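You operate a simulated robot arm through the tools that you are given. There is no shell and no other tool.

The job below is to be done with a simulated two-armed robot. You get a single attempt, and the scene is never put back.

TASK
Seal the master valve in the tester and bring the display to 6.
Fine: air on once the arm is over it; use the BAR knob; leave it running. Set down upright: green master valve.

The check looks at the end state, three seconds after you hand in, the way a careful person would. Anything else that was tipped, shoved, dropped, spilled or broken makes it a failure. Lids that push on must go on centred and level and be pressed home; caps that screw on are set level and turned clockwise until they are tight.

THE ROBOT
Two 7-joint arms with two-finger parallel grippers on one trunk that stands fixed in place. Base frame: the origin is at the foot of the trunk, x ahead of it, y to its left, z up; the work surface is at about z = 860. Units: mm, degrees, N and s.
The left shoulder is at [60, 143, 955], the right one opposite. With the tool pointing down near the work surface each hand reaches from about 320 to 740 mm from the base axis, measured 20 degrees to its own side. Payload 1.57 kg a hand.
The TCP of each hand is the grasp point between the finger pads, 30 mm short of the fingertips. In the tool frame z runs along the fingers and y along their closing line. Largest opening 110 mm; finger width 24, thickness 12; the body of the gripper, 48 by 112 mm, starts 78 mm behind the TCP.
Orientation is told as [roll, pitch, yaw] about the base's x, y, z axes, in that order, counted from this pose: with the fingers straight down and closing along the base's y, the tool's x points along the base's -x, its y along +y and its z along -z.

THE INTERFACE
- The arms move only by the tool jog_arm. It takes "left_commands", "right_commands" or both (then of equal length, played together; a hand with none holds still); each is a list of rows, each an object (a shift or turn left out is 0, a gripper value left out holds the last) with "slide": the shift along the tool's x, y, z in units of 100 mm (1.0 is 100 mm), a list of three; "rot": the turn, a rotation vector about the tool's x, y, z in units of 180 degrees (1.0 is 180 degrees), a list of three. In form: [{"slide": [x, y, z], "rot": [wx, wy, wz]}, ...]. A call has 1 to 20 rows; each row is the pose to reach, as a shift and turn from the pose commanded when the call began, along the tool's axes at that moment. "left_jaw" and "right_jaw" are, for a hand that has rows, the gripper command, from -1 (fully open) to 1 (shut), values between in proportion, set as the call begins (left out, the last holds). A call with a number of a shift or a turn outside -1 to 1 is refused whole. Rows are played at 5 a second. More than 50 mm and 8.6 degrees between two rows, or a gripper value outside its range, and nothing of the call is played. A pose out of reach is approached as far as the arm can. The call stops where the force on the tool passes 40 N (or 10 N more than at its start, if that is more) or the arm is blocked; 0.2 s more then pass. Each finger travels about 45 mm/s and halts on what it meets, pressing with about 25 N; the grip force reading is that of the motor and also rises with nothing between the fingers. The clock runs only during rows and for 0.2 s after the last one: add rows that repeat a pose to give the fingers time. It gives the time, the measured TCP pose, the force on the tool (base axes), the opening and the grip force at its end, in the units of the frame above (readings bear some noise), with the torque about the TCP (base axes, N m) and any sound that the robot's microphone picked up, and new pictures: "views" is both (left out), scene, wrist or none (wrist: the cameras of the hands that moved).
- Cameras (640 x 400 px; columns grow to the right, rows downward): "scene" is now at [39.8, -35.4, 1565]; the picture's right is [-0.46, -0.89, 0.00], its down [-0.65, 0.34, -0.68] and it looks along [0.60, -0.31, -0.73] (base axes); focal length 335 px, centre (320, 200). "left" rides on the left gripper at [70, -16, -141] in its tool frame; the picture's right is [0.23, 0.97, 0.00], its down [-0.86, 0.20, -0.48] and it looks along [-0.47, 0.11, 0.88] (tool axes); focal length 222 px, centre (320, 200). "right" rides on the right gripper at [70, 16, -141] in its tool frame; the picture's right is [-0.23, 0.97, 0.00], its down [-0.86, -0.20, -0.48] and it looks along [-0.47, -0.11, 0.88] (tool axes); focal length 222 px, centre (320, 200). There is no depth. A picture from a camera that has moved, and an enlarged one, comes with that camera's place and axes in the base frame and with its lens.
- raise_lower(by): slides the trunk up (or, below 0, down) by that many mm; the arms and the scene camera ride with it, the base frame stays. It gives what a move gives, with no picture.
- pan_tilt(pan, tilt): turns the head with the scene camera to pan (to the left, within 86 degrees either way) and tilt (down, from -29 to 69), counted from straight ahead of the robot. It gives what a move gives, and a new picture of the scene camera.
- inspect(camera, box): a new picture of the part [left, top, right, bottom] of that camera's present view, enlarged. No time passes.
- hand_in(): hands the job in; it is judged then, once.

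Places have to be worked out from the pictures, the camera data and where the tool is seen. Open the grippers and draw the arms clear of the work before you hand the job in, unless the task says otherwise.

The tools are called after "Request:" as name(argument=value, ...) on one line, values as JSON. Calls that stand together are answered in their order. jog_arm: Moves the arms, as the interface text tells. Its arguments: {"type":"object","properties":{"left_commands":{"type":"array","items":{"type":"object","properties":{"slide":{"type":"array","items":{"type":"number"}},"rot":{"type":"array","items":{"type":"number"}}}}},"left_jaw":{"type":"number"},"right_commands":{"type":"array","items":{"type":"object","properties":{"slide":{"type":"array","items":{"type":"number"}},"rot":{"type":"array","items":{"type":"number"}}}}},"right_jaw":{"type":"number"},"views":{"type":"string","enum":["both","scene","wrist","none"]}},"required":[]} The other tools are called the same way: raise_lower (by) slides the trunk up or down; pan_tilt (pan, tilt) turns the head that bears the scene camera; inspect (camera, box) takes an enlarged picture of a part of a camera's view; hand_in () hands the job in.

At the start:

```text
t: 0.0
left_tcp_pos: [390.5, -13.4, 1126.1]
left_ee_rot: [-0.1, -0.1, 0.1]
left_contact_force: [-0.1, 0.9, -0.2]
left_torque: [-0.04, 0.0, -0.01]
left_opening: 110.2
left_gripper_force: 0.0
right_tcp_pos: [321.1, -332.0, 1147.2]
right_ee_rot: [0.0, 0.0, 0.0]
right_contact_force: [0.4, -0.3, -0.2]
right_torque: [0.02, 0.02, 0.04]
right_opening: 110.0
right_gripper_force: 0.0
trunk travel left (down, up): [-554.0, 36.0]
head pan, tilt: [-27.5, 47.1]
```

scene: 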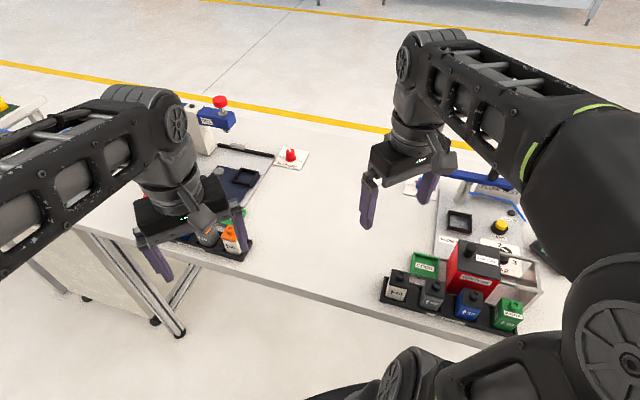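
right: 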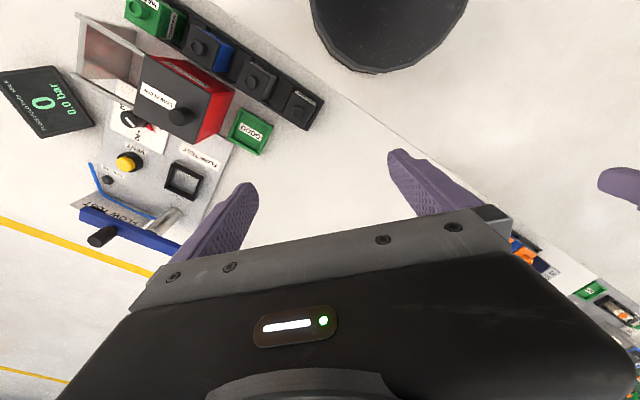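
left: 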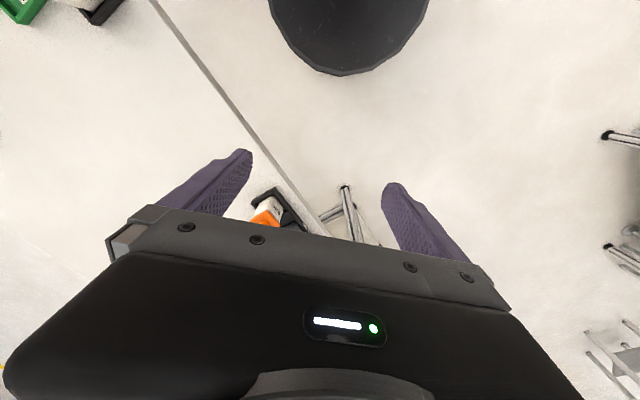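

The pictures show a leak/flow tester on the right with a rack of valves, a display reading 0, and another station on the left. I enlarge parts of the views to read labels.

Request:
inspect(camera="scene", box=[370, 160, 560, 340])

Request:
inspect(camera="right", box=[0, 0, 330, 280])

Request:
inspect(camera="scene", box=[130, 90, 330, 280])

```text
2.22 times, centred on (465, 250) of scene
camera zoom: at [39.8, -35.4, 1565.0], right [-0.46, -0.89, 0.0], down [-0.65, 0.34, -0.68], along [0.6, -0.31, -0.73], focal length 744 px, centre (-2, 89)
```

zoom: 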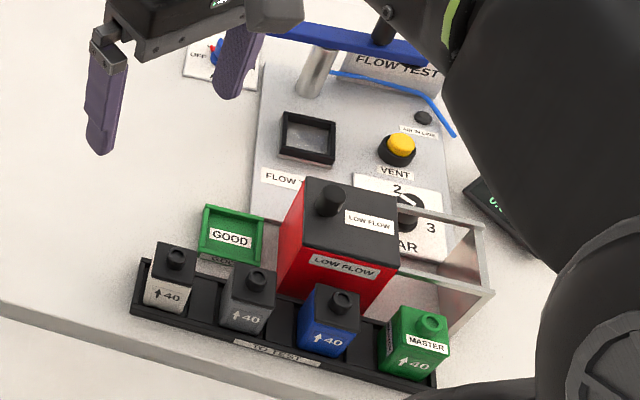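

```text
1.43 times, centred on (165, 140) of right
camera zoom: at [250.8, -314.6, 1288.0], right [0.23, 0.97, 0.0], down [0.86, -0.2, 0.48], along [0.47, -0.11, -0.88], focal length 317 px, centre (541, 286)
```

zoom: 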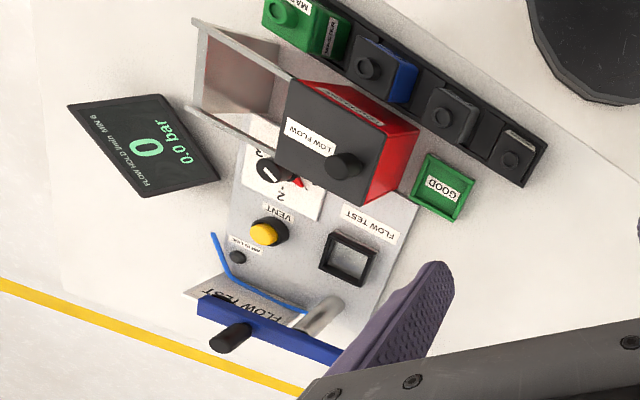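

```text
2.11 times, centred on (230, 185) of scene
camera zoom: at [39.8, -35.4, 1565.0], right [-0.46, -0.89, 0.0], down [-0.65, 0.34, -0.68], along [0.6, -0.31, -0.73], focal length 705 px, centre (510, 232)
```

zoom: 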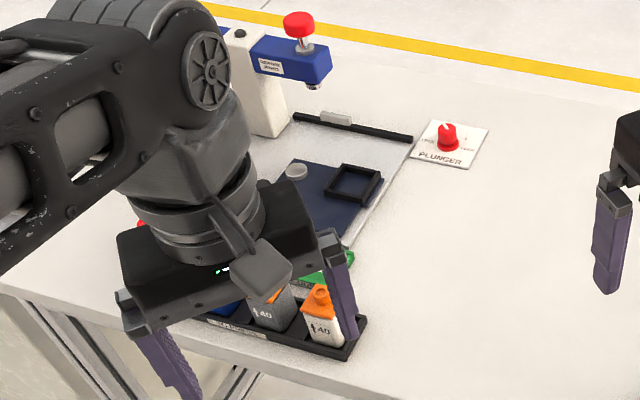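

The tester ("FLOW TEST") stands to the right at roughly x 360, y -610, with the master valve in the rack nearer the robot. I pan the head towards it for a clearer view.

Request:
pan_tilt(pan=-62, tilt=47)

```text
t: 1.0
left_tcp_pos: [390.2, -13.4, 1125.7]
left_ee_rot: [0.0, -0.2, 0.0]
left_contact_force: [-0.2, -0.8, 0.6]
left_torque: [0.03, -0.04, -0.01]
left_opening: 110.0
left_gripper_force: 0.0
right_tcp_pos: [322.0, -332.2, 1147.9]
right_ee_rot: [0.0, 0.0, 0.0]
right_contact_force: [-0.2, -0.4, -0.4]
right_torque: [0.04, -0.03, -0.03]
right_opening: 110.1
right_gripper_force: 0.1
trunk travel left (down, up): [-554.0, 36.0]
head pan, tilt: [-62.0, 47.0]
camera scene: at [6.6, -69.0, 1565.1], right [-0.88, -0.47, 0.0], down [-0.34, 0.65, -0.68], along [0.32, -0.6, -0.73], focal length 335 px, centre (320, 200)
```

scene: 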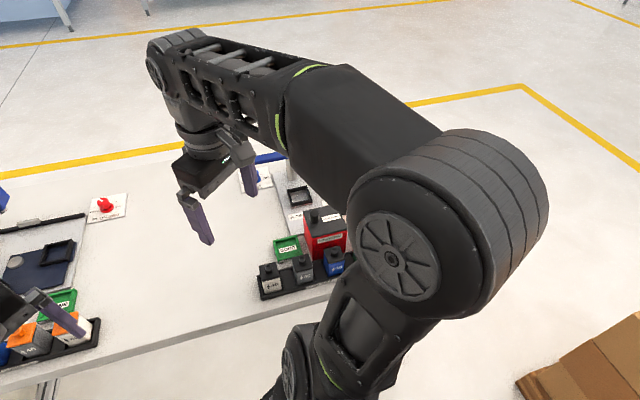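

The right arm hides the tester from the head, so I'll use the right wrist camera: swing the right hand to above the rack and turn it about -45° to line up with the tester.

Request:
jog_arm(right_commands=[{"slide": [0.16, -0.16, 0], "rot": [0, 0, 0.0417]}, {"slide": [0.32, -0.32, 0], "rot": [0, 0, 0.0833]}, {"slide": [0.48, -0.48, 0], "rot": [0, 0, 0.125]}, {"slide": [0.64, -0.64, 0], "rot": [0, 0, 0.1667]}, {"slide": [0.8, -0.8, 0], "rot": [0, 0, 0.2083]}, {"slide": [0.95, -0.95, 0], "rot": [0, 0, 0.25]}], views="both")

```text
t: 2.4
left_tcp_pos: [389.0, -13.0, 1125.8]
left_ee_rot: [0.0, -0.2, 0.0]
left_contact_force: [0.6, -0.2, -0.2]
left_torque: [0.0, -0.02, -0.02]
left_opening: 110.0
left_gripper_force: 0.1
right_tcp_pos: [226.0, -425.7, 1146.1]
right_ee_rot: [0.0, 0.0, -45.1]
right_contact_force: [0.5, -0.1, 0.6]
right_torque: [0.01, -0.02, 0.01]
right_opening: 109.8
right_gripper_force: 0.0
trunk travel left (down, up): [-554.0, 36.0]
head pan, tilt: [-62.0, 47.0]
camera scene: at [6.4, -69.2, 1565.1], right [-0.88, -0.47, 0.0], down [-0.34, 0.65, -0.68], along [0.32, -0.6, -0.73], focal length 335 px, centre (320, 200)
camera right: at [187.5, -365.9, 1286.8], right [0.85, 0.53, 0.0], down [0.46, -0.75, 0.48], along [0.25, -0.41, -0.88], focal length 222 px, centre (320, 200)
```

scene: 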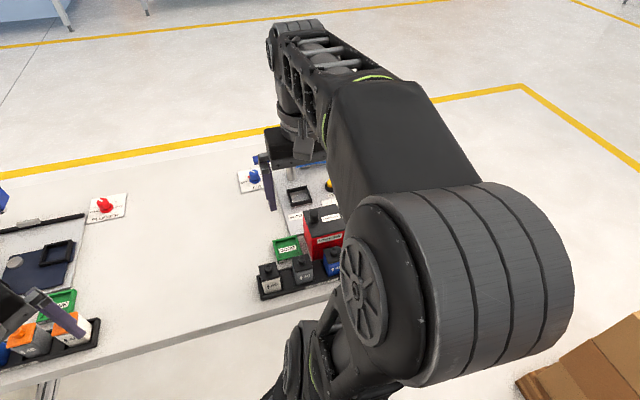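
right: 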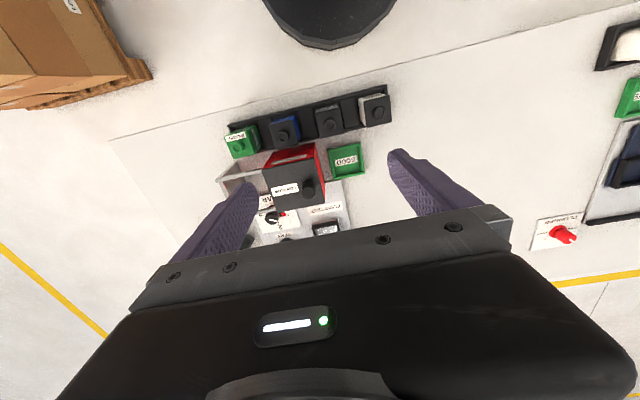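

The hand body hides the tester face; the visible area is under and behind the TCP. I move the hand forward over the tester (still high) so the camera sees it fully.

Request:
jog_arm(right_commands=[{"slide": [-0.4, 0, 0]}, {"slide": [-0.8, 0, 0]}, {"slide": [-1.0, 0, 0]}], views="none")

Request:
jog_arm(right_commands=[{"slide": [-0.3, 0, 0]}, {"slide": [-0.6, 0, 0]}, {"slide": [-0.8, 0, 0]}], views="both")

```text
t: 3.2
left_tcp_pos: [389.8, -13.2, 1124.8]
left_ee_rot: [0.0, -0.1, 0.0]
left_contact_force: [-0.1, 0.1, 0.4]
left_torque: [0.02, 0.02, -0.01]
left_opening: 109.9
left_gripper_force: 0.1
right_tcp_pos: [297.7, -495.8, 1147.0]
right_ee_rot: [0.0, 0.0, -45.1]
right_contact_force: [-0.3, 0.4, -0.8]
right_torque: [-0.01, 0.02, 0.0]
right_opening: 109.9
right_gripper_force: 0.1
trunk travel left (down, up): [-554.0, 36.0]
head pan, tilt: [-62.0, 47.0]
```

```text
t: 4.0
left_tcp_pos: [389.8, -14.7, 1125.8]
left_ee_rot: [0.2, -0.1, -0.1]
left_contact_force: [-0.4, -0.5, -0.3]
left_torque: [0.04, -0.02, 0.03]
left_opening: 109.8
left_gripper_force: 0.1
right_tcp_pos: [342.9, -543.2, 1136.1]
right_ee_rot: [0.1, -0.3, -44.9]
right_contact_force: [-0.1, -0.3, -0.3]
right_torque: [0.06, -0.03, 0.01]
right_opening: 109.9
right_gripper_force: 0.1
right hand out of reach, approached as far as the arm can: row 1, 2, 3
trunk travel left (down, up): [-554.0, 36.0]
head pan, tilt: [-62.0, 47.0]
camera scene: at [5.2, -71.4, 1565.0], right [-0.88, -0.47, 0.0], down [-0.34, 0.65, -0.68], along [0.32, -0.6, -0.73], focal length 335 px, centre (320, 200)
camera right: at [302.7, -481.9, 1276.3], right [0.85, 0.53, 0.0], down [0.46, -0.74, 0.48], along [0.26, -0.41, -0.88], focal length 222 px, centre (320, 200)
```

scene: 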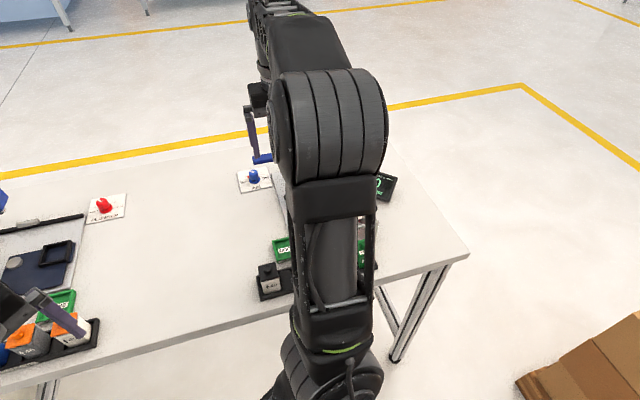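
right: 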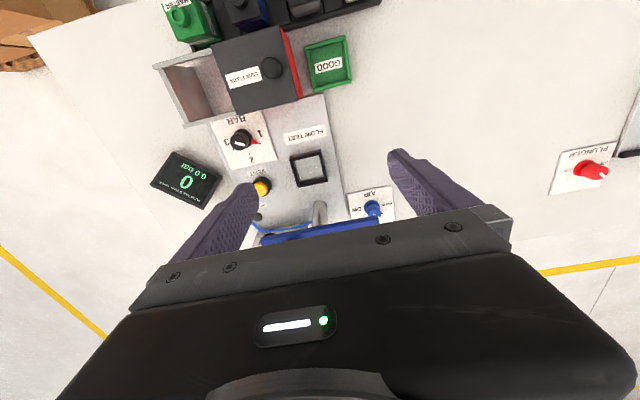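

The tester is now in view: nest, BAR knob, VENT button, AIR switch (blue), blue swing arm. I enlarge.

Request:
inspect(camera="right", box=[140, 90, 420, 265])

Request:
inspect(camera="right", box=[150, 0, 400, 130])

Request:
inspect(camera="right", box=[200, 170, 420, 260])

Request:
inspect(camera="right", box=[140, 100, 300, 220])

```text
2.29 times, centred on (280, 178) of right
camera zoom: at [302.7, -481.9, 1276.3], right [0.85, 0.53, 0.0], down [0.46, -0.74, 0.48], along [0.26, -0.41, -0.88], focal length 508 px, centre (411, 251)
```

zoom: 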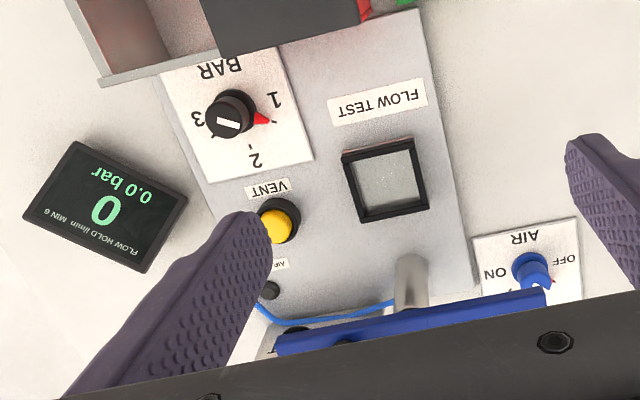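

```text
2.56 times, centred on (275, 65) of right
camera zoom: at [302.7, -481.9, 1276.3], right [0.85, 0.53, 0.0], down [0.46, -0.74, 0.48], along [0.26, -0.41, -0.88], focal length 569 px, centre (435, 546)
```

zoom: 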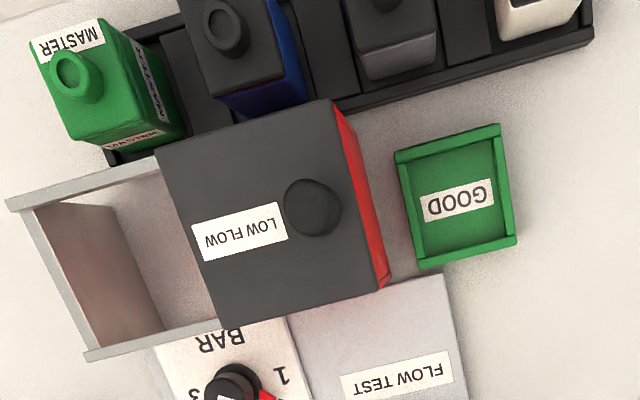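

```text
2.91 times, centred on (310, 215) of right
camera zoom: at [302.7, -481.9, 1276.3], right [0.85, 0.53, 0.0], down [0.46, -0.74, 0.48], along [0.26, -0.41, -0.88], focal length 646 px, centre (349, 156)
```

zoom: 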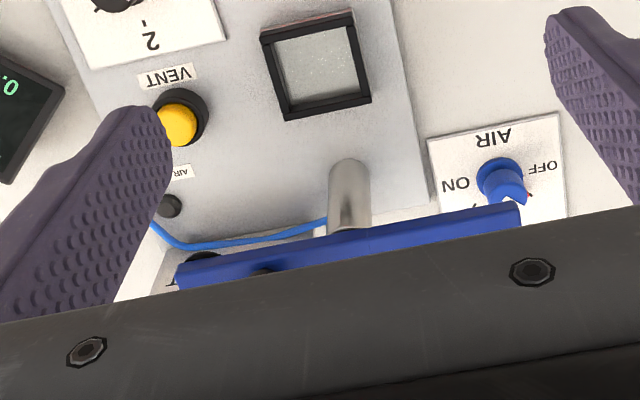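

```text
3.33 times, centred on (220, 160) of right
camera zoom: at [302.7, -481.9, 1276.3], right [0.85, 0.53, 0.0], down [0.46, -0.74, 0.48], along [0.26, -0.41, -0.88], focal length 740 px, centre (653, 333)
```

zoom: 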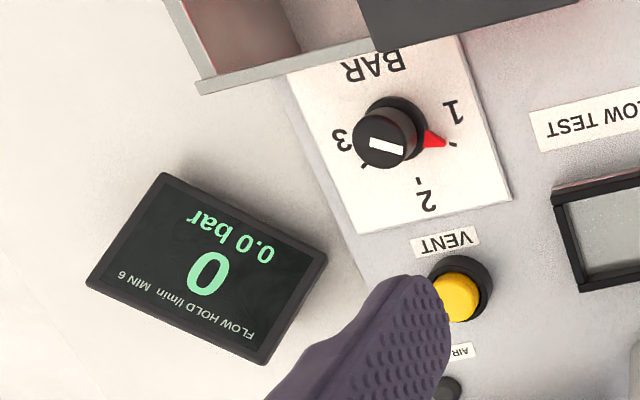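

Layout is clear: BAR knob (red pointer at 1), VENT button, nest, AIR switch (OFF), and a blue swing arm on a column behind the nest. I need a better look at the swing arm, so I turn the hand back to yaw 0 and lower it while moving forward.

Request:
jog_arm(right_commands=[{"slide": [-0.04, 0.04, 0.2], "rot": [0, 0, -0.0417]}, {"slide": [-0.08, 0.08, 0.4], "rot": [0, 0, -0.0833]}, {"slide": [-0.16, 0.16, 0.6], "rot": [0, 0, -0.125]}, {"slide": [-0.24, 0.24, 0.8], "rot": [0, 0, -0.1667]}, {"slide": [-0.36, 0.36, 0.9], "rot": [0, 0, -0.2083]}, {"slide": [-0.49, 0.49, 1.0], "rot": [0, 0, -0.25]}], views="both")

```text
t: 5.4
left_tcp_pos: [390.7, -12.6, 1125.9]
left_ee_rot: [-0.1, 0.1, 0.0]
left_contact_force: [0.1, -0.6, -0.2]
left_torque: [0.0, 0.05, -0.01]
left_opening: 109.8
left_gripper_force: 0.2
right_tcp_pos: [411.3, -542.8, 1036.5]
right_ee_rot: [-0.1, 0.0, 0.0]
right_contact_force: [-0.2, 0.2, -0.2]
right_torque: [-0.03, 0.03, -0.01]
right_opening: 110.1
right_gripper_force: 0.1
trunk travel left (down, up): [-554.0, 36.0]
head pan, tilt: [-62.0, 47.0]
camera scene: at [7.3, -69.2, 1565.1], right [-0.88, -0.47, 0.0], down [-0.34, 0.65, -0.68], along [0.32, -0.6, -0.73], focal length 335 px, centre (320, 200)
camera right: at [341.0, -525.8, 1177.6], right [0.23, 0.97, 0.0], down [0.86, -0.2, 0.48], along [0.46, -0.11, -0.88], focal length 222 px, centre (320, 200)
```

scene: 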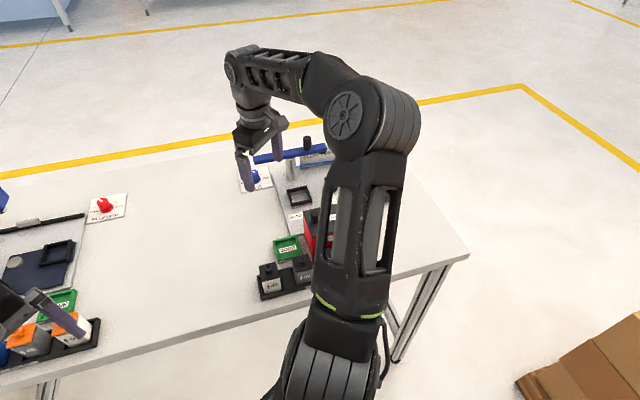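
right: 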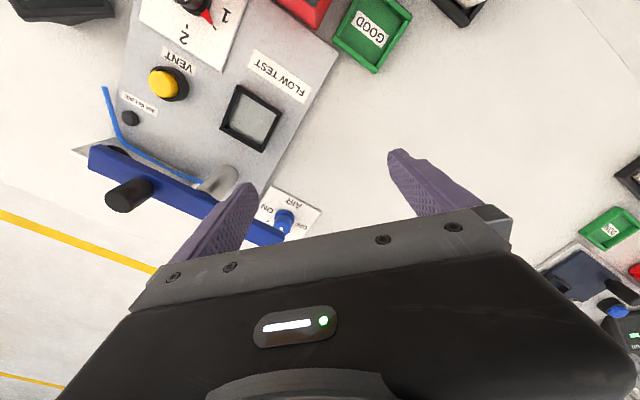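

Request:
inspect(camera="right", box=[60, 60, 320, 260])

Request:
inspect(camera="scene", box=[220, 120, 350, 310])

```text
2.00 times, centred on (190, 160) of right
camera zoom: at [341.0, -525.8, 1177.6], right [0.23, 0.97, 0.0], down [0.86, -0.2, 0.48], along [0.46, -0.11, -0.88], focal length 444 px, centre (580, 280)
```

zoom: 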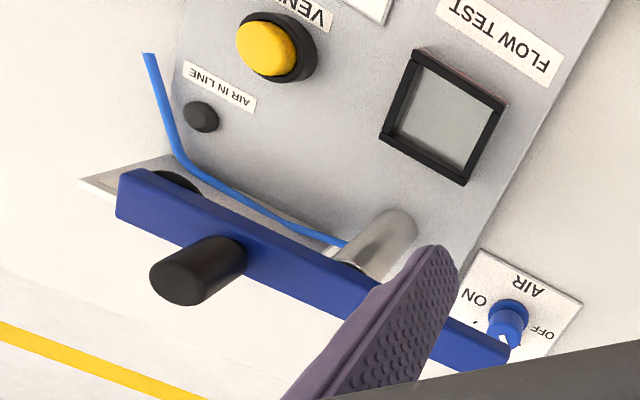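

```text
2.11 times, centred on (285, 215) of scene
camera zoom: at [7.3, -69.2, 1565.1], right [-0.88, -0.47, 0.0], down [-0.34, 0.65, -0.68], along [0.32, -0.6, -0.73], focal length 705 px, centre (394, 168)
```

zoom: 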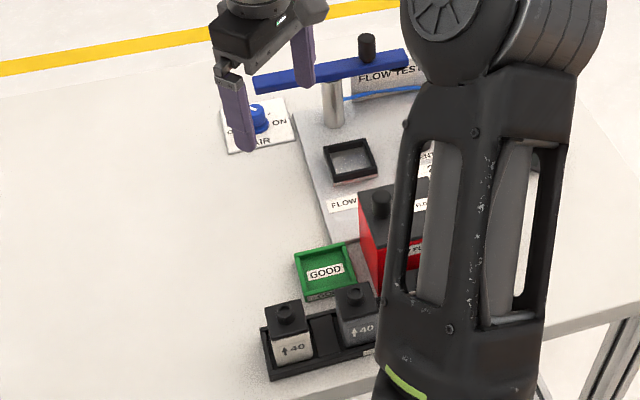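

The swing arm's long end (seal pad underneath, black handle on top) points away along (-,-) from the column at about [424,-674]; it must swing ~90° clockwise over the nest at about [363,-617]. Before that I inspect the master valve: raise and move the right hand over the rack.

Request:
jog_arm(right_commands=[{"slide": [0.0, 0, -0.4]}, {"slide": [0.16, 0, -0.5], "rot": [0, 0, 0.0417]}, {"slide": [0.32, 0, -0.5], "rot": [0, 0, 0.0833]}, {"slide": [0.48, 0, -0.5], "rot": [0, 0, 0.125]}, {"slide": [0.64, 0, -0.5], "rot": [0, 0, 0.1667]}, {"slide": [0.8, 0, -0.5], "rot": [0, 0, 0.2083]}, {"slide": [0.96, 0, -0.5], "rot": [0, 0, 0.25]}], views="none")

Request:
jog_arm(right_commands=[{"slide": [0.3, -0.25, 0]}, {"slide": [0.6, -0.5, 0]}, {"slide": [0.9, -0.75, 0]}, {"slide": [1.0, -0.9, 0]}], views="wrist")

```text
t: 7.0
left_tcp_pos: [389.7, -12.6, 1126.2]
left_ee_rot: [0.0, 0.0, 0.0]
left_contact_force: [0.0, 0.6, -0.4]
left_torque: [0.03, 0.03, -0.03]
left_opening: 110.2
left_gripper_force: 0.0
right_tcp_pos: [315.5, -541.4, 1087.9]
right_ee_rot: [-0.1, 0.0, -45.1]
right_contact_force: [-0.6, 0.3, -0.3]
right_torque: [-0.01, 0.01, 0.01]
right_opening: 109.6
right_gripper_force: 0.1
trunk travel left (down, up): [-554.0, 36.0]
head pan, tilt: [-62.0, 47.0]
```

```text
t: 8.0
left_tcp_pos: [391.2, -13.3, 1125.2]
left_ee_rot: [0.0, -0.1, 0.1]
left_contact_force: [-0.8, 0.3, -0.2]
left_torque: [0.03, 0.0, -0.04]
left_opening: 110.0
left_gripper_force: 0.1
right_tcp_pos: [181.2, -534.3, 1087.8]
right_ee_rot: [-0.1, 0.1, -44.9]
right_contact_force: [-0.5, -0.3, 0.3]
right_torque: [0.02, 0.0, 0.03]
right_opening: 109.7
right_gripper_force: 0.1
trunk travel left (down, up): [-554.0, 36.0]
head pan, tilt: [-62.0, 47.0]
camera right: at [141.8, -474.0, 1228.0], right [0.85, 0.53, 0.0], down [0.47, -0.75, 0.48], along [0.25, -0.41, -0.88], focal length 222 px, centre (320, 200)
```

right: 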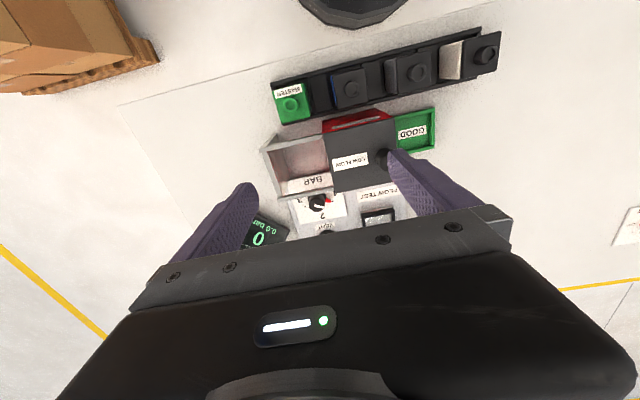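

Request:
inspect(camera="right", box=[250, 20, 510, 200])

Request:
inspect(camera="right", box=[240, 60, 360, 240])

```text
2.22 times, centred on (380, 110) of right
camera zoom: at [141.8, -474.0, 1228.0], right [0.85, 0.53, 0.0], down [0.47, -0.75, 0.48], along [0.25, -0.41, -0.88], focal length 494 px, centre (187, 400)
```

zoom: 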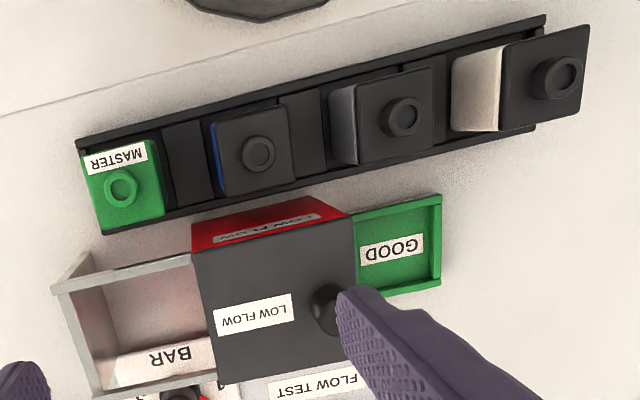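

```text
2.22 times, centred on (300, 150) of right
camera zoom: at [141.8, -474.0, 1228.0], right [0.85, 0.53, 0.0], down [0.47, -0.75, 0.48], along [0.25, -0.41, -0.88], focal length 494 px, centre (364, 311)
```

zoom: 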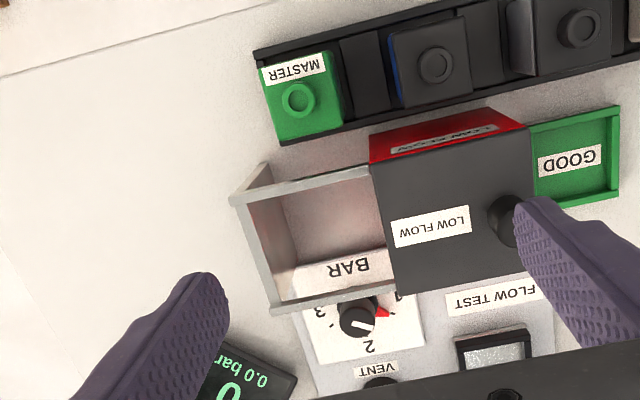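

Triangulating gives the master valve's cap top at about [126,-514,940], body ~40 mm square, with the LOW FLOW bin wall (top z≈955) about 20 mm in front of it and the blue valve 75 mm along the rack. I move above the master with jaws narrowed to ~64 mm and lower to check the alignment.

Request:
jog_arm(right_commands=[{"slide": [0.27, -0.12, 0]}, {"slide": [0.53, -0.247, 0]}, {"slide": [0.53, -0.247, 0.3]}, {"slide": [0.53, -0.247, 0.6]}, {"slide": [0.53, -0.247, 0.75]}, {"slide": [0.53, -0.247, 0.75]}], right_jaw=-0.164, views="wrist")

Request:
inspect(camera="right", box=[220, 90, 440, 230])

```text
t: 9.4
left_tcp_pos: [390.4, -11.9, 1125.4]
left_ee_rot: [0.0, 0.0, 0.1]
left_contact_force: [1.0, 1.3, -0.1]
left_torque: [0.0, 0.0, 0.02]
left_opening: 109.9
left_gripper_force: 0.0
right_tcp_pos: [125.0, -514.7, 1014.0]
right_ee_rot: [0.0, 0.0, -45.1]
right_contact_force: [-0.7, -0.7, 0.5]
right_torque: [0.02, 0.01, -0.01]
right_opening: 63.6
right_gripper_force: 0.1
trunk travel left (down, up): [-554.0, 36.0]
head pan, tilt: [-62.0, 47.0]
camera right: at [87.8, -453.3, 1153.2], right [0.85, 0.53, 0.0], down [0.46, -0.75, 0.48], along [0.25, -0.41, -0.88], focal length 222 px, centre (320, 200)
```

right: 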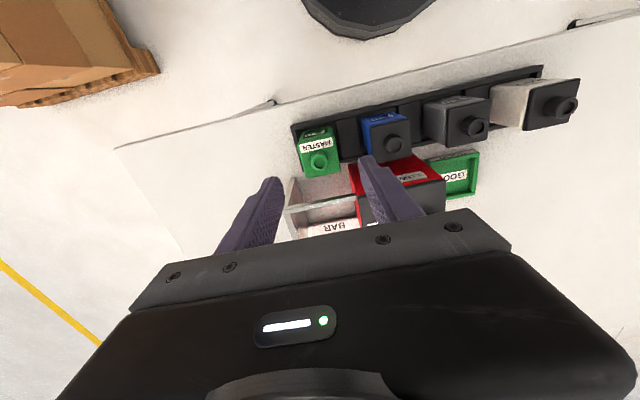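

```text
2.86 times, centred on (330, 160) of right
camera zoom: at [87.8, -453.3, 1153.2], right [0.85, 0.53, 0.0], down [0.46, -0.75, 0.48], along [0.25, -0.41, -0.88], focal length 635 px, centre (291, 314)
```

zoom: 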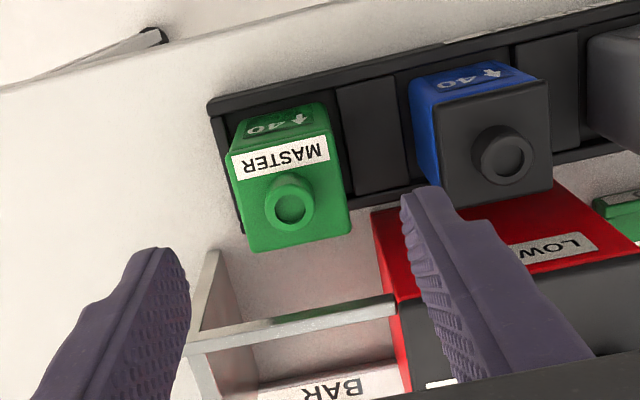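

The view puts the valve at [125.4,-515.4], 38 mm square, centred between the fingers. I descend so the TCP is at z≈922 (tips ~892, above the rack rails).

Request:
jog_arm(right_commands=[{"slide": [0, 0, 0.3]}, {"slide": [0, 0, 0.55]}, {"slide": [0, 0, 0.75]}, {"slide": [0, 0, 0.85]}, {"slide": [0, 0, 0.92]}], views="wrist")

Request:
inspect(camera="right", box=[220, 110, 440, 250])

```text
t: 10.6
left_tcp_pos: [390.1, -13.1, 1125.8]
left_ee_rot: [0.1, -0.1, -0.1]
left_contact_force: [0.1, -0.6, 0.5]
left_torque: [0.06, 0.0, 0.04]
left_opening: 109.9
left_gripper_force: 0.1
right_tcp_pos: [126.8, -515.0, 919.4]
right_ee_rot: [0.1, 0.0, -45.0]
right_contact_force: [0.7, -1.0, 0.4]
right_torque: [0.02, 0.03, -0.03]
right_opening: 64.0
right_gripper_force: 0.0
trunk travel left (down, up): [-554.0, 36.0]
head pan, tilt: [-62.0, 47.0]
camera right: at [87.9, -454.6, 1060.1], right [0.85, 0.53, 0.0], down [0.46, -0.75, 0.48], along [0.25, -0.41, -0.88], focal length 222 px, centre (320, 200)
```

right: 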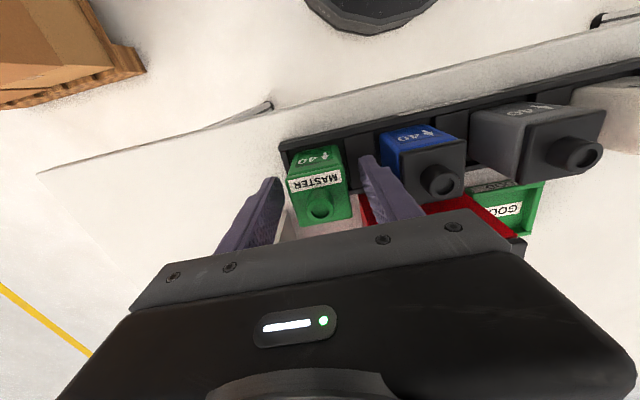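

```text
2.86 times, centred on (330, 180) of right
camera zoom: at [87.9, -454.6, 1060.1], right [0.85, 0.53, 0.0], down [0.46, -0.75, 0.48], along [0.25, -0.41, -0.88], focal length 635 px, centre (291, 257)
```

zoom: 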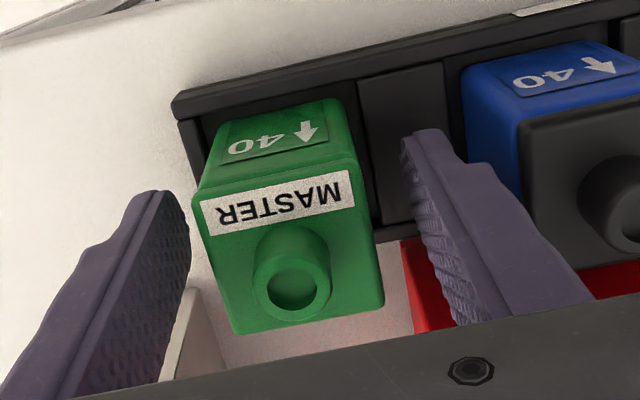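

The valve sits between the pads with clearance on both sides. I close the gripper on it.

Request:
jog_arm(right_commands=[{"slide": [0, 0, 0]}, {"slide": [0, 0, 0]}, {"slide": [0, 0, 0]}, {"slide": [0, 0, 0]}], right_jaw=1, views="none")

```text
t: 11.6
left_tcp_pos: [390.2, -12.3, 1124.9]
left_ee_rot: [-0.1, -0.1, 0.0]
left_contact_force: [0.0, -0.6, -1.3]
left_torque: [-0.02, -0.01, 0.0]
left_opening: 110.1
left_gripper_force: 0.1
right_tcp_pos: [127.7, -514.9, 919.1]
right_ee_rot: [0.0, 0.0, -45.0]
right_contact_force: [0.5, -1.0, -0.3]
right_torque: [0.0, -0.04, -0.01]
right_opening: 39.5
right_gripper_force: 24.9
trunk travel left (down, up): [-554.0, 36.0]
head pan, tilt: [-62.0, 47.0]
```

Grip holds at 39.5 mm, 25 N. I lift straight up.

Request:
jog_arm(right_commands=[{"slide": [0, 0, -0.1]}, {"slide": [0, 0, -0.25]}, {"slide": [0, 0, -0.5]}, {"slide": [0, 0, -0.75]}, {"slide": [0, 0, -1.0]}], views="both")

Request:
inspect(camera="right", box=[220, 70, 440, 250])

```text
t: 12.8
left_tcp_pos: [389.3, -11.7, 1124.7]
left_ee_rot: [0.0, -0.1, 0.0]
left_contact_force: [-0.3, -0.3, -0.8]
left_torque: [0.05, 0.01, -0.01]
left_opening: 110.0
left_gripper_force: 0.1
right_tcp_pos: [126.7, -514.8, 1020.2]
right_ee_rot: [0.0, 0.1, -44.9]
right_contact_force: [1.1, -0.2, -1.5]
right_torque: [-0.01, 0.01, 0.0]
right_opening: 39.7
right_gripper_force: 25.3
trunk travel left (down, up): [-554.0, 36.0]
head pan, tilt: [-62.0, 47.0]
camera scene: at [6.4, -68.8, 1565.1], right [-0.88, -0.47, 0.0], down [-0.34, 0.65, -0.68], along [0.32, -0.6, -0.73], focal length 335 px, centre (320, 200)
camera right: at [87.5, -453.8, 1160.8], right [0.85, 0.53, 0.0], down [0.46, -0.75, 0.48], along [0.25, -0.41, -0.88], focal length 222 px, centre (320, 200)
```

scene: 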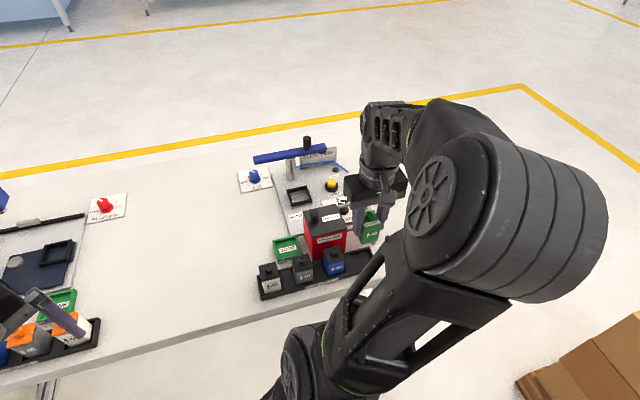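
right: 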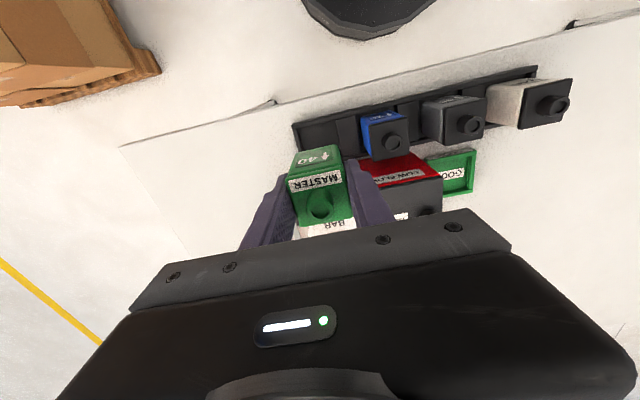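

```text
2.22 times, centred on (330, 160) of right
camera zoom: at [87.5, -453.8, 1160.8], right [0.85, 0.53, 0.0], down [0.46, -0.75, 0.48], along [0.25, -0.41, -0.88], focal length 494 px, centre (298, 289)
```

zoom: 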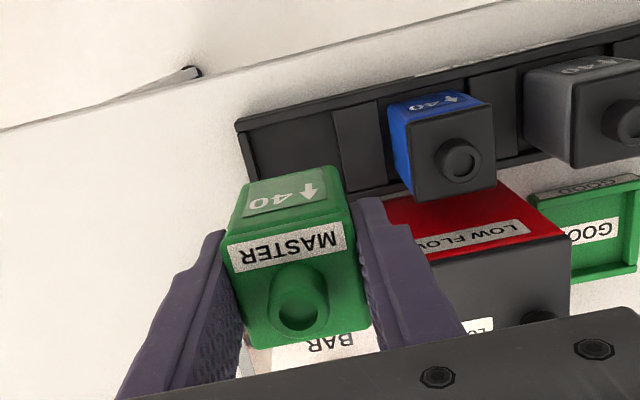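

The valve is lifted upright. From this pose the head camera sees most of the tester, so I zoom in for measurements.

Request:
inspect(camera="scene", box=[235, 125, 395, 225])

Request:
inspect(camera="scene", box=[235, 195, 395, 305])

```text
4.00 times, centred on (315, 175) of scene
camera zoom: at [6.4, -68.8, 1565.1], right [-0.88, -0.47, 0.0], down [-0.34, 0.65, -0.68], along [0.32, -0.6, -0.73], focal length 1339 px, centre (340, 300)
```

zoom: 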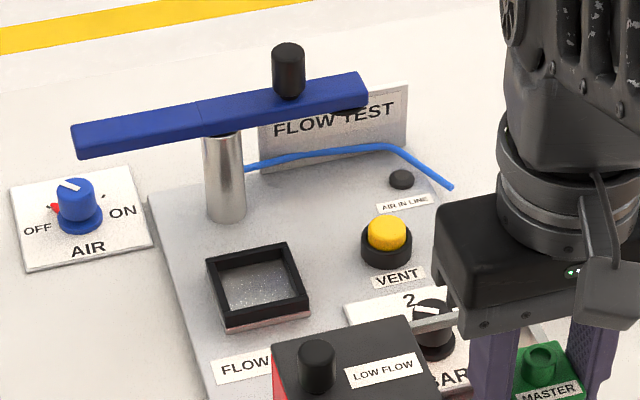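

```text
3.64 times, centred on (315, 250) of scene
camera zoom: at [6.4, -68.8, 1565.1], right [-0.88, -0.47, 0.0], down [-0.34, 0.65, -0.68], along [0.32, -0.6, -0.73], focal length 1217 px, centre (338, 18)
```

zoom: 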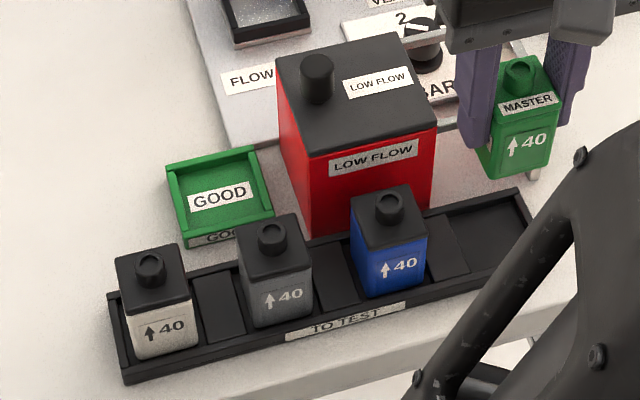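

Very clear view: nest centre about [363,-617.5] with rim top z≈887, column axis ≈[429,-681], arm underside z≈957, handle at ≈[392,-718] (z 977–1008), AIR switch ≈[511,-622]. I raise the trunk by 34 mm to gain reach before carrying the valve over.

Request:
raise_lower(by=34)

```text
t: 13.6
left_tcp_pos: [390.1, -12.9, 1159.5]
left_ee_rot: [0.0, -0.1, -0.1]
left_contact_force: [-0.3, -0.7, 0.4]
left_torque: [0.04, 0.0, -0.02]
left_opening: 110.1
left_gripper_force: 0.1
right_tcp_pos: [126.4, -515.8, 1053.8]
right_ee_rot: [0.0, 0.0, -44.9]
right_contact_force: [-0.6, 0.3, -1.1]
right_torque: [0.02, -0.02, -0.02]
right_opening: 39.5
right_gripper_force: 25.2
trunk travel left (down, up): [-588.0, 2.0]
head pan, tilt: [-62.0, 47.0]
```

I carry the valve across (bottom at ≈1000, above the bin lid) towards the nest.

Request:
jog_arm(right_commands=[{"slide": [-0.2, 0.08, 0]}, {"slide": [-0.5, 0.2, 0]}, {"slide": [-0.8, 0.32, 0]}, {"slide": [-1.0, 0.4, 0]}], views="none")

Request:
jog_arm(right_commands=[{"slide": [-0.3, 0.12, 0]}, {"slide": [-0.6, 0.24, 0]}, {"slide": [-0.9, 0.36, 0]}, {"slide": [-1.0, 0.4, 0]}], views="both")

```text
t: 14.6
left_tcp_pos: [390.7, -13.6, 1158.0]
left_ee_rot: [0.0, -0.1, 0.0]
left_contact_force: [-0.5, -0.1, 0.5]
left_torque: [0.03, 0.01, -0.01]
left_opening: 110.0
left_gripper_force: 0.0
right_tcp_pos: [226.1, -557.5, 1053.2]
right_ee_rot: [0.0, 0.0, -45.1]
right_contact_force: [0.4, 1.2, -1.5]
right_torque: [-0.02, 0.01, -0.01]
right_opening: 39.3
right_gripper_force: 24.9
trunk travel left (down, up): [-588.0, 2.0]
head pan, tilt: [-62.0, 47.0]
```

```text
t: 15.6
left_tcp_pos: [390.2, -12.3, 1160.5]
left_ee_rot: [-0.1, -0.1, 0.0]
left_contact_force: [-0.6, 0.2, 0.2]
left_torque: [0.02, 0.02, 0.02]
left_opening: 110.2
left_gripper_force: 0.2
right_tcp_pos: [325.5, -600.6, 1054.2]
right_ee_rot: [0.0, 0.0, -45.0]
right_contact_force: [0.7, -0.2, -0.6]
right_torque: [-0.01, -0.01, 0.01]
right_opening: 39.6
right_gripper_force: 24.6
trunk travel left (down, up): [-588.0, 2.0]
head pan, tilt: [-62.0, 47.0]
camera scene: at [6.3, -69.0, 1599.1], right [-0.88, -0.47, 0.0], down [-0.34, 0.65, -0.68], along [0.32, -0.6, -0.73], focal length 335 px, centre (320, 200)
camera right: at [287.0, -539.6, 1194.4], right [0.85, 0.53, 0.0], down [0.46, -0.75, 0.48], along [0.25, -0.41, -0.88], focal length 222 px, centre (320, 200)
```

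scene: 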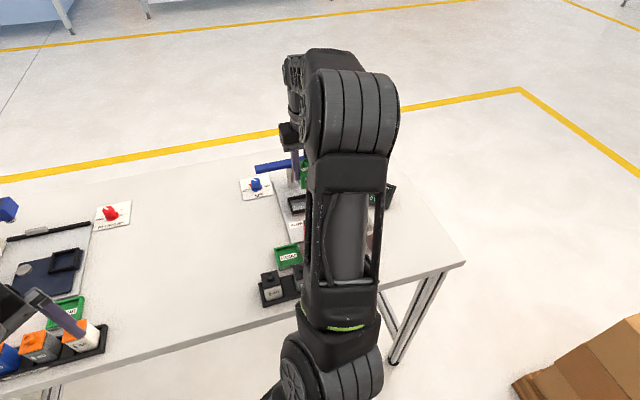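
right: 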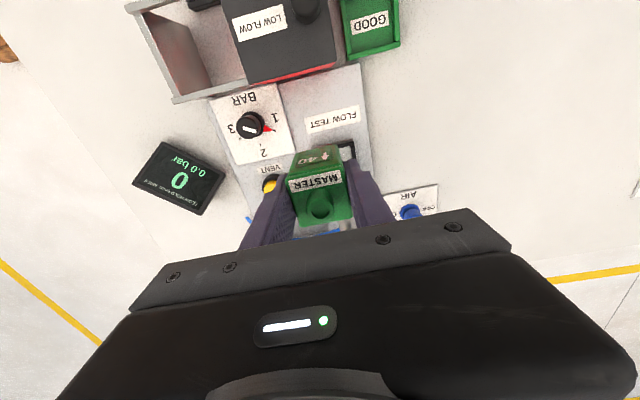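

Now the last horizontal step to above the nest, then a partial descent to check the alignment.

Request:
jog_arm(right_commands=[{"slide": [-0.2, 0.07, 0]}, {"slide": [-0.385, 0.146, 0]}, {"slide": [-0.385, 0.146, 0.3]}, {"slide": [-0.385, 0.146, 0.6]}, {"slide": [-0.385, 0.146, 0.7]}], views="both")

Request:
inspect(camera="right", box=[220, 90, 440, 250])

Request:
inspect(camera="scene", box=[230, 130, 390, 250])

```text
t: 16.8
left_tcp_pos: [390.8, -13.0, 1158.9]
left_ee_rot: [0.0, -0.1, 0.0]
left_contact_force: [-0.2, -1.0, 0.3]
left_torque: [0.02, 0.01, -0.03]
left_opening: 110.1
left_gripper_force: 0.1
right_tcp_pos: [363.0, -617.9, 983.2]
right_ee_rot: [0.0, 0.0, -44.9]
right_contact_force: [0.7, 0.1, 0.0]
right_torque: [-0.04, 0.0, -0.02]
right_opening: 39.5
right_gripper_force: 24.6
trunk travel left (down, up): [-588.0, 2.0]
head pan, tilt: [-62.0, 47.0]
camera scene: at [6.6, -69.1, 1599.1], right [-0.88, -0.47, 0.0], down [-0.34, 0.65, -0.68], along [0.32, -0.6, -0.73], focal length 335 px, centre (320, 200)
camera right: at [323.7, -556.5, 1123.8], right [0.85, 0.53, 0.0], down [0.46, -0.75, 0.48], along [0.25, -0.41, -0.88], focal length 222 px, centre (320, 200)
```

scene: 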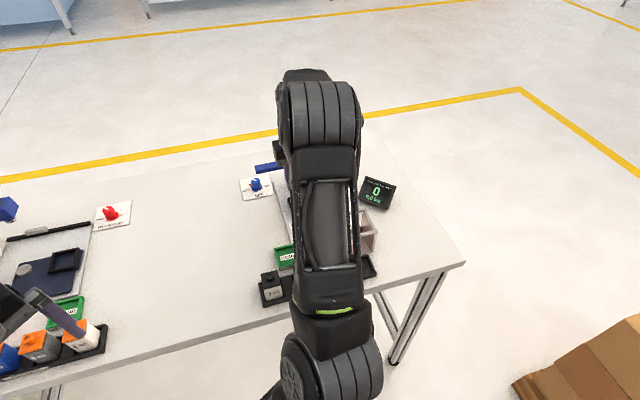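
right: 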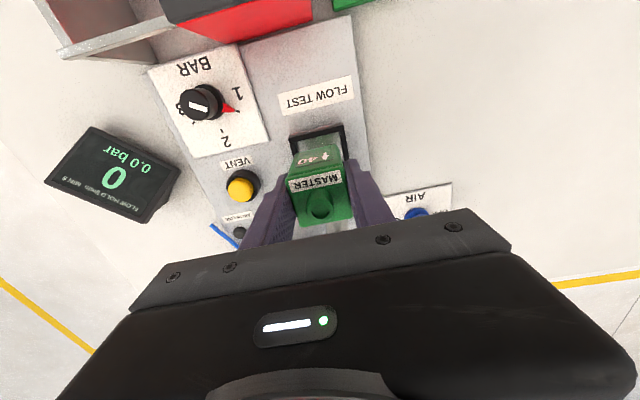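

```text
2.50 times, centred on (330, 170) of right
camera zoom: at [323.7, -556.5, 1123.8], right [0.85, 0.53, 0.0], down [0.46, -0.75, 0.48], along [0.25, -0.41, -0.88], focal length 555 px, centre (295, 275)
```

zoom: 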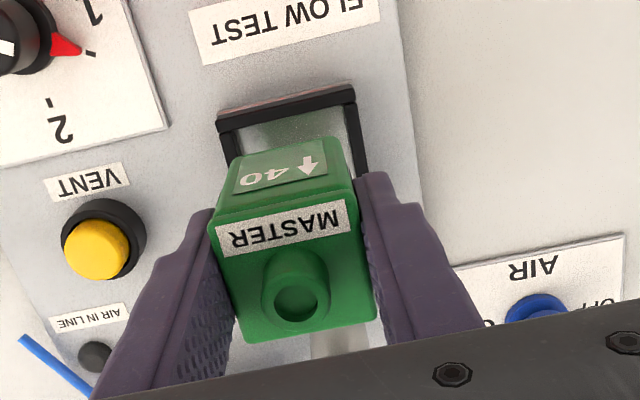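

```text
3.33 times, centred on (310, 190) of scene
camera zoom: at [6.6, -69.1, 1599.1], right [-0.88, -0.47, 0.0], down [-0.34, 0.65, -0.68], along [0.32, -0.6, -0.73], focal length 1116 px, centre (353, 233)
```

zoom: 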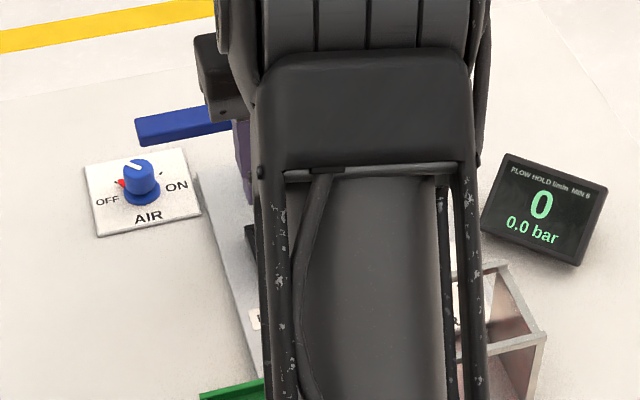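

Laterally aligned, but in depth I need a finer check: I zoom on the rim of the nest and the bottom edge of the valve.

Request:
inspect(camera="right", box=[280, 115, 370, 175])

```text
6.67 times, centred on (325, 145) of right
camera zoom: at [323.7, -556.5, 1123.8], right [0.85, 0.53, 0.0], down [0.46, -0.75, 0.48], along [0.25, -0.41, -0.88], focal length 1481 px, centre (287, 567)
```

zoom: 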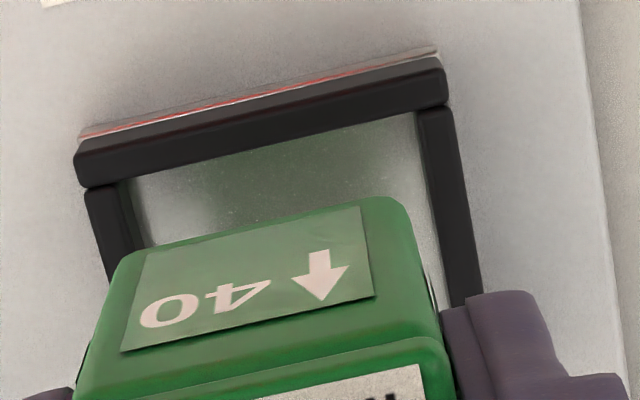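

The valve's rear face is about 1 mm short of the nest's rear inner edge, so it needs to go ~4.5 mm further forward (slack looks ~3.5 mm a side). I shift and descend to just above the rim for another check.

Request:
jog_arm(right_commands=[{"slide": [-0.045, -0.005, 0]}, {"slide": [-0.045, -0.005, 0.15]}, {"slide": [-0.045, -0.005, 0.3]}, {"slide": [-0.045, -0.005, 0.35]}, {"slide": [-0.045, -0.005, 0.35]}], views="wrist")

Request:
inspect(camera="right", box=[270, 120, 370, 190])

```text
t: 18.0
left_tcp_pos: [390.0, -12.5, 1159.0]
left_ee_rot: [0.0, 0.0, -0.1]
left_contact_force: [0.3, 0.1, 0.0]
left_torque: [0.0, -0.01, 0.04]
left_opening: 110.0
left_gripper_force: 0.0
right_tcp_pos: [365.4, -621.7, 949.2]
right_ee_rot: [0.1, 0.1, -45.1]
right_contact_force: [0.7, 0.9, -0.5]
right_torque: [0.0, 0.01, -0.01]
right_opening: 39.5
right_gripper_force: 25.2
trunk travel left (down, up): [-588.0, 2.0]
head pan, tilt: [-62.0, 47.0]
camera right: at [326.5, -559.8, 1089.7], right [0.85, 0.53, 0.0], down [0.46, -0.75, 0.48], along [0.25, -0.41, -0.88], focal length 222 px, centre (320, 200)
```

right: 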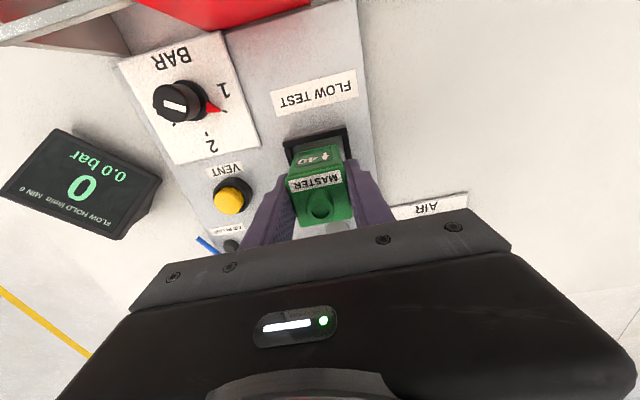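

```text
5.71 times, centred on (320, 155) of right
camera zoom: at [326.5, -559.8, 1089.7], right [0.85, 0.53, 0.0], down [0.46, -0.75, 0.48], along [0.25, -0.41, -0.88], focal length 1269 px, centre (320, 457)
```

zoom: 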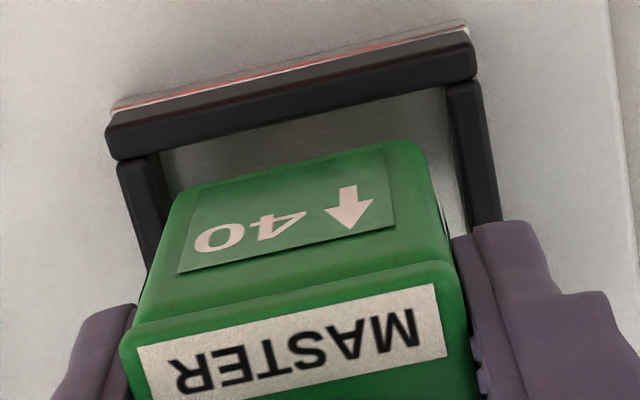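

The valve bottom now lies inside the nest opening with ~4 mm slack all round. I lower in small steps watching the force.

Request:
jog_arm(right_commands=[{"slide": [0, 0, 0.05]}, {"slide": [0, 0, 0.1]}, {"slide": [0, 0, 0.14]}], views="wrist")

Request:
inspect(camera="right", box=[270, 120, 370, 190])

```text
t: 18.8
left_tcp_pos: [390.4, -13.1, 1160.1]
left_ee_rot: [0.1, -0.1, -0.1]
left_contact_force: [-0.6, 0.9, 0.2]
left_torque: [0.02, -0.01, -0.01]
left_opening: 110.0
left_gripper_force: 0.1
right_tcp_pos: [363.3, -620.2, 934.1]
right_ee_rot: [-0.1, 0.0, -45.0]
right_contact_force: [-0.5, -0.2, -0.4]
right_torque: [-0.02, -0.01, 0.02]
right_opening: 39.5
right_gripper_force: 24.9
trunk travel left (down, up): [-588.0, 2.0]
head pan, tilt: [-62.0, 47.0]
camera right: at [326.0, -559.5, 1075.0], right [0.85, 0.53, 0.0], down [0.46, -0.75, 0.48], along [0.25, -0.41, -0.88], focal length 222 px, centre (320, 200)
```

right: 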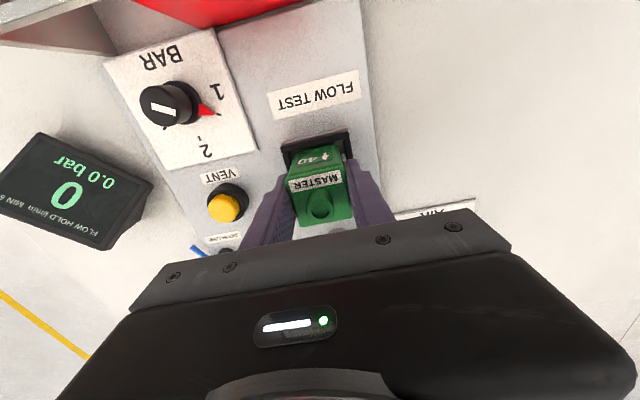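

```text
5.71 times, centred on (320, 155) of right
camera zoom: at [326.0, -559.5, 1075.0], right [0.85, 0.53, 0.0], down [0.46, -0.75, 0.48], along [0.25, -0.41, -0.88], focal length 1269 px, centre (320, 457)
```

zoom: 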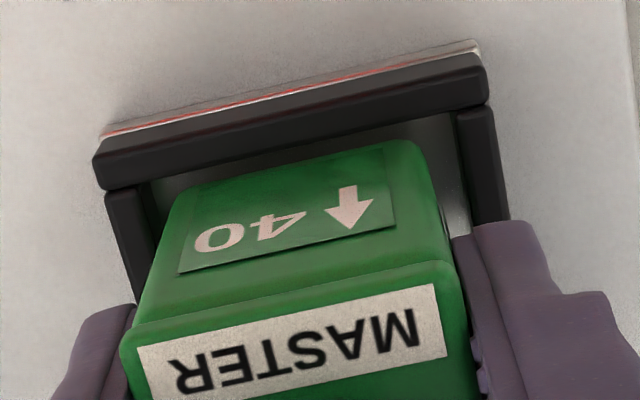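

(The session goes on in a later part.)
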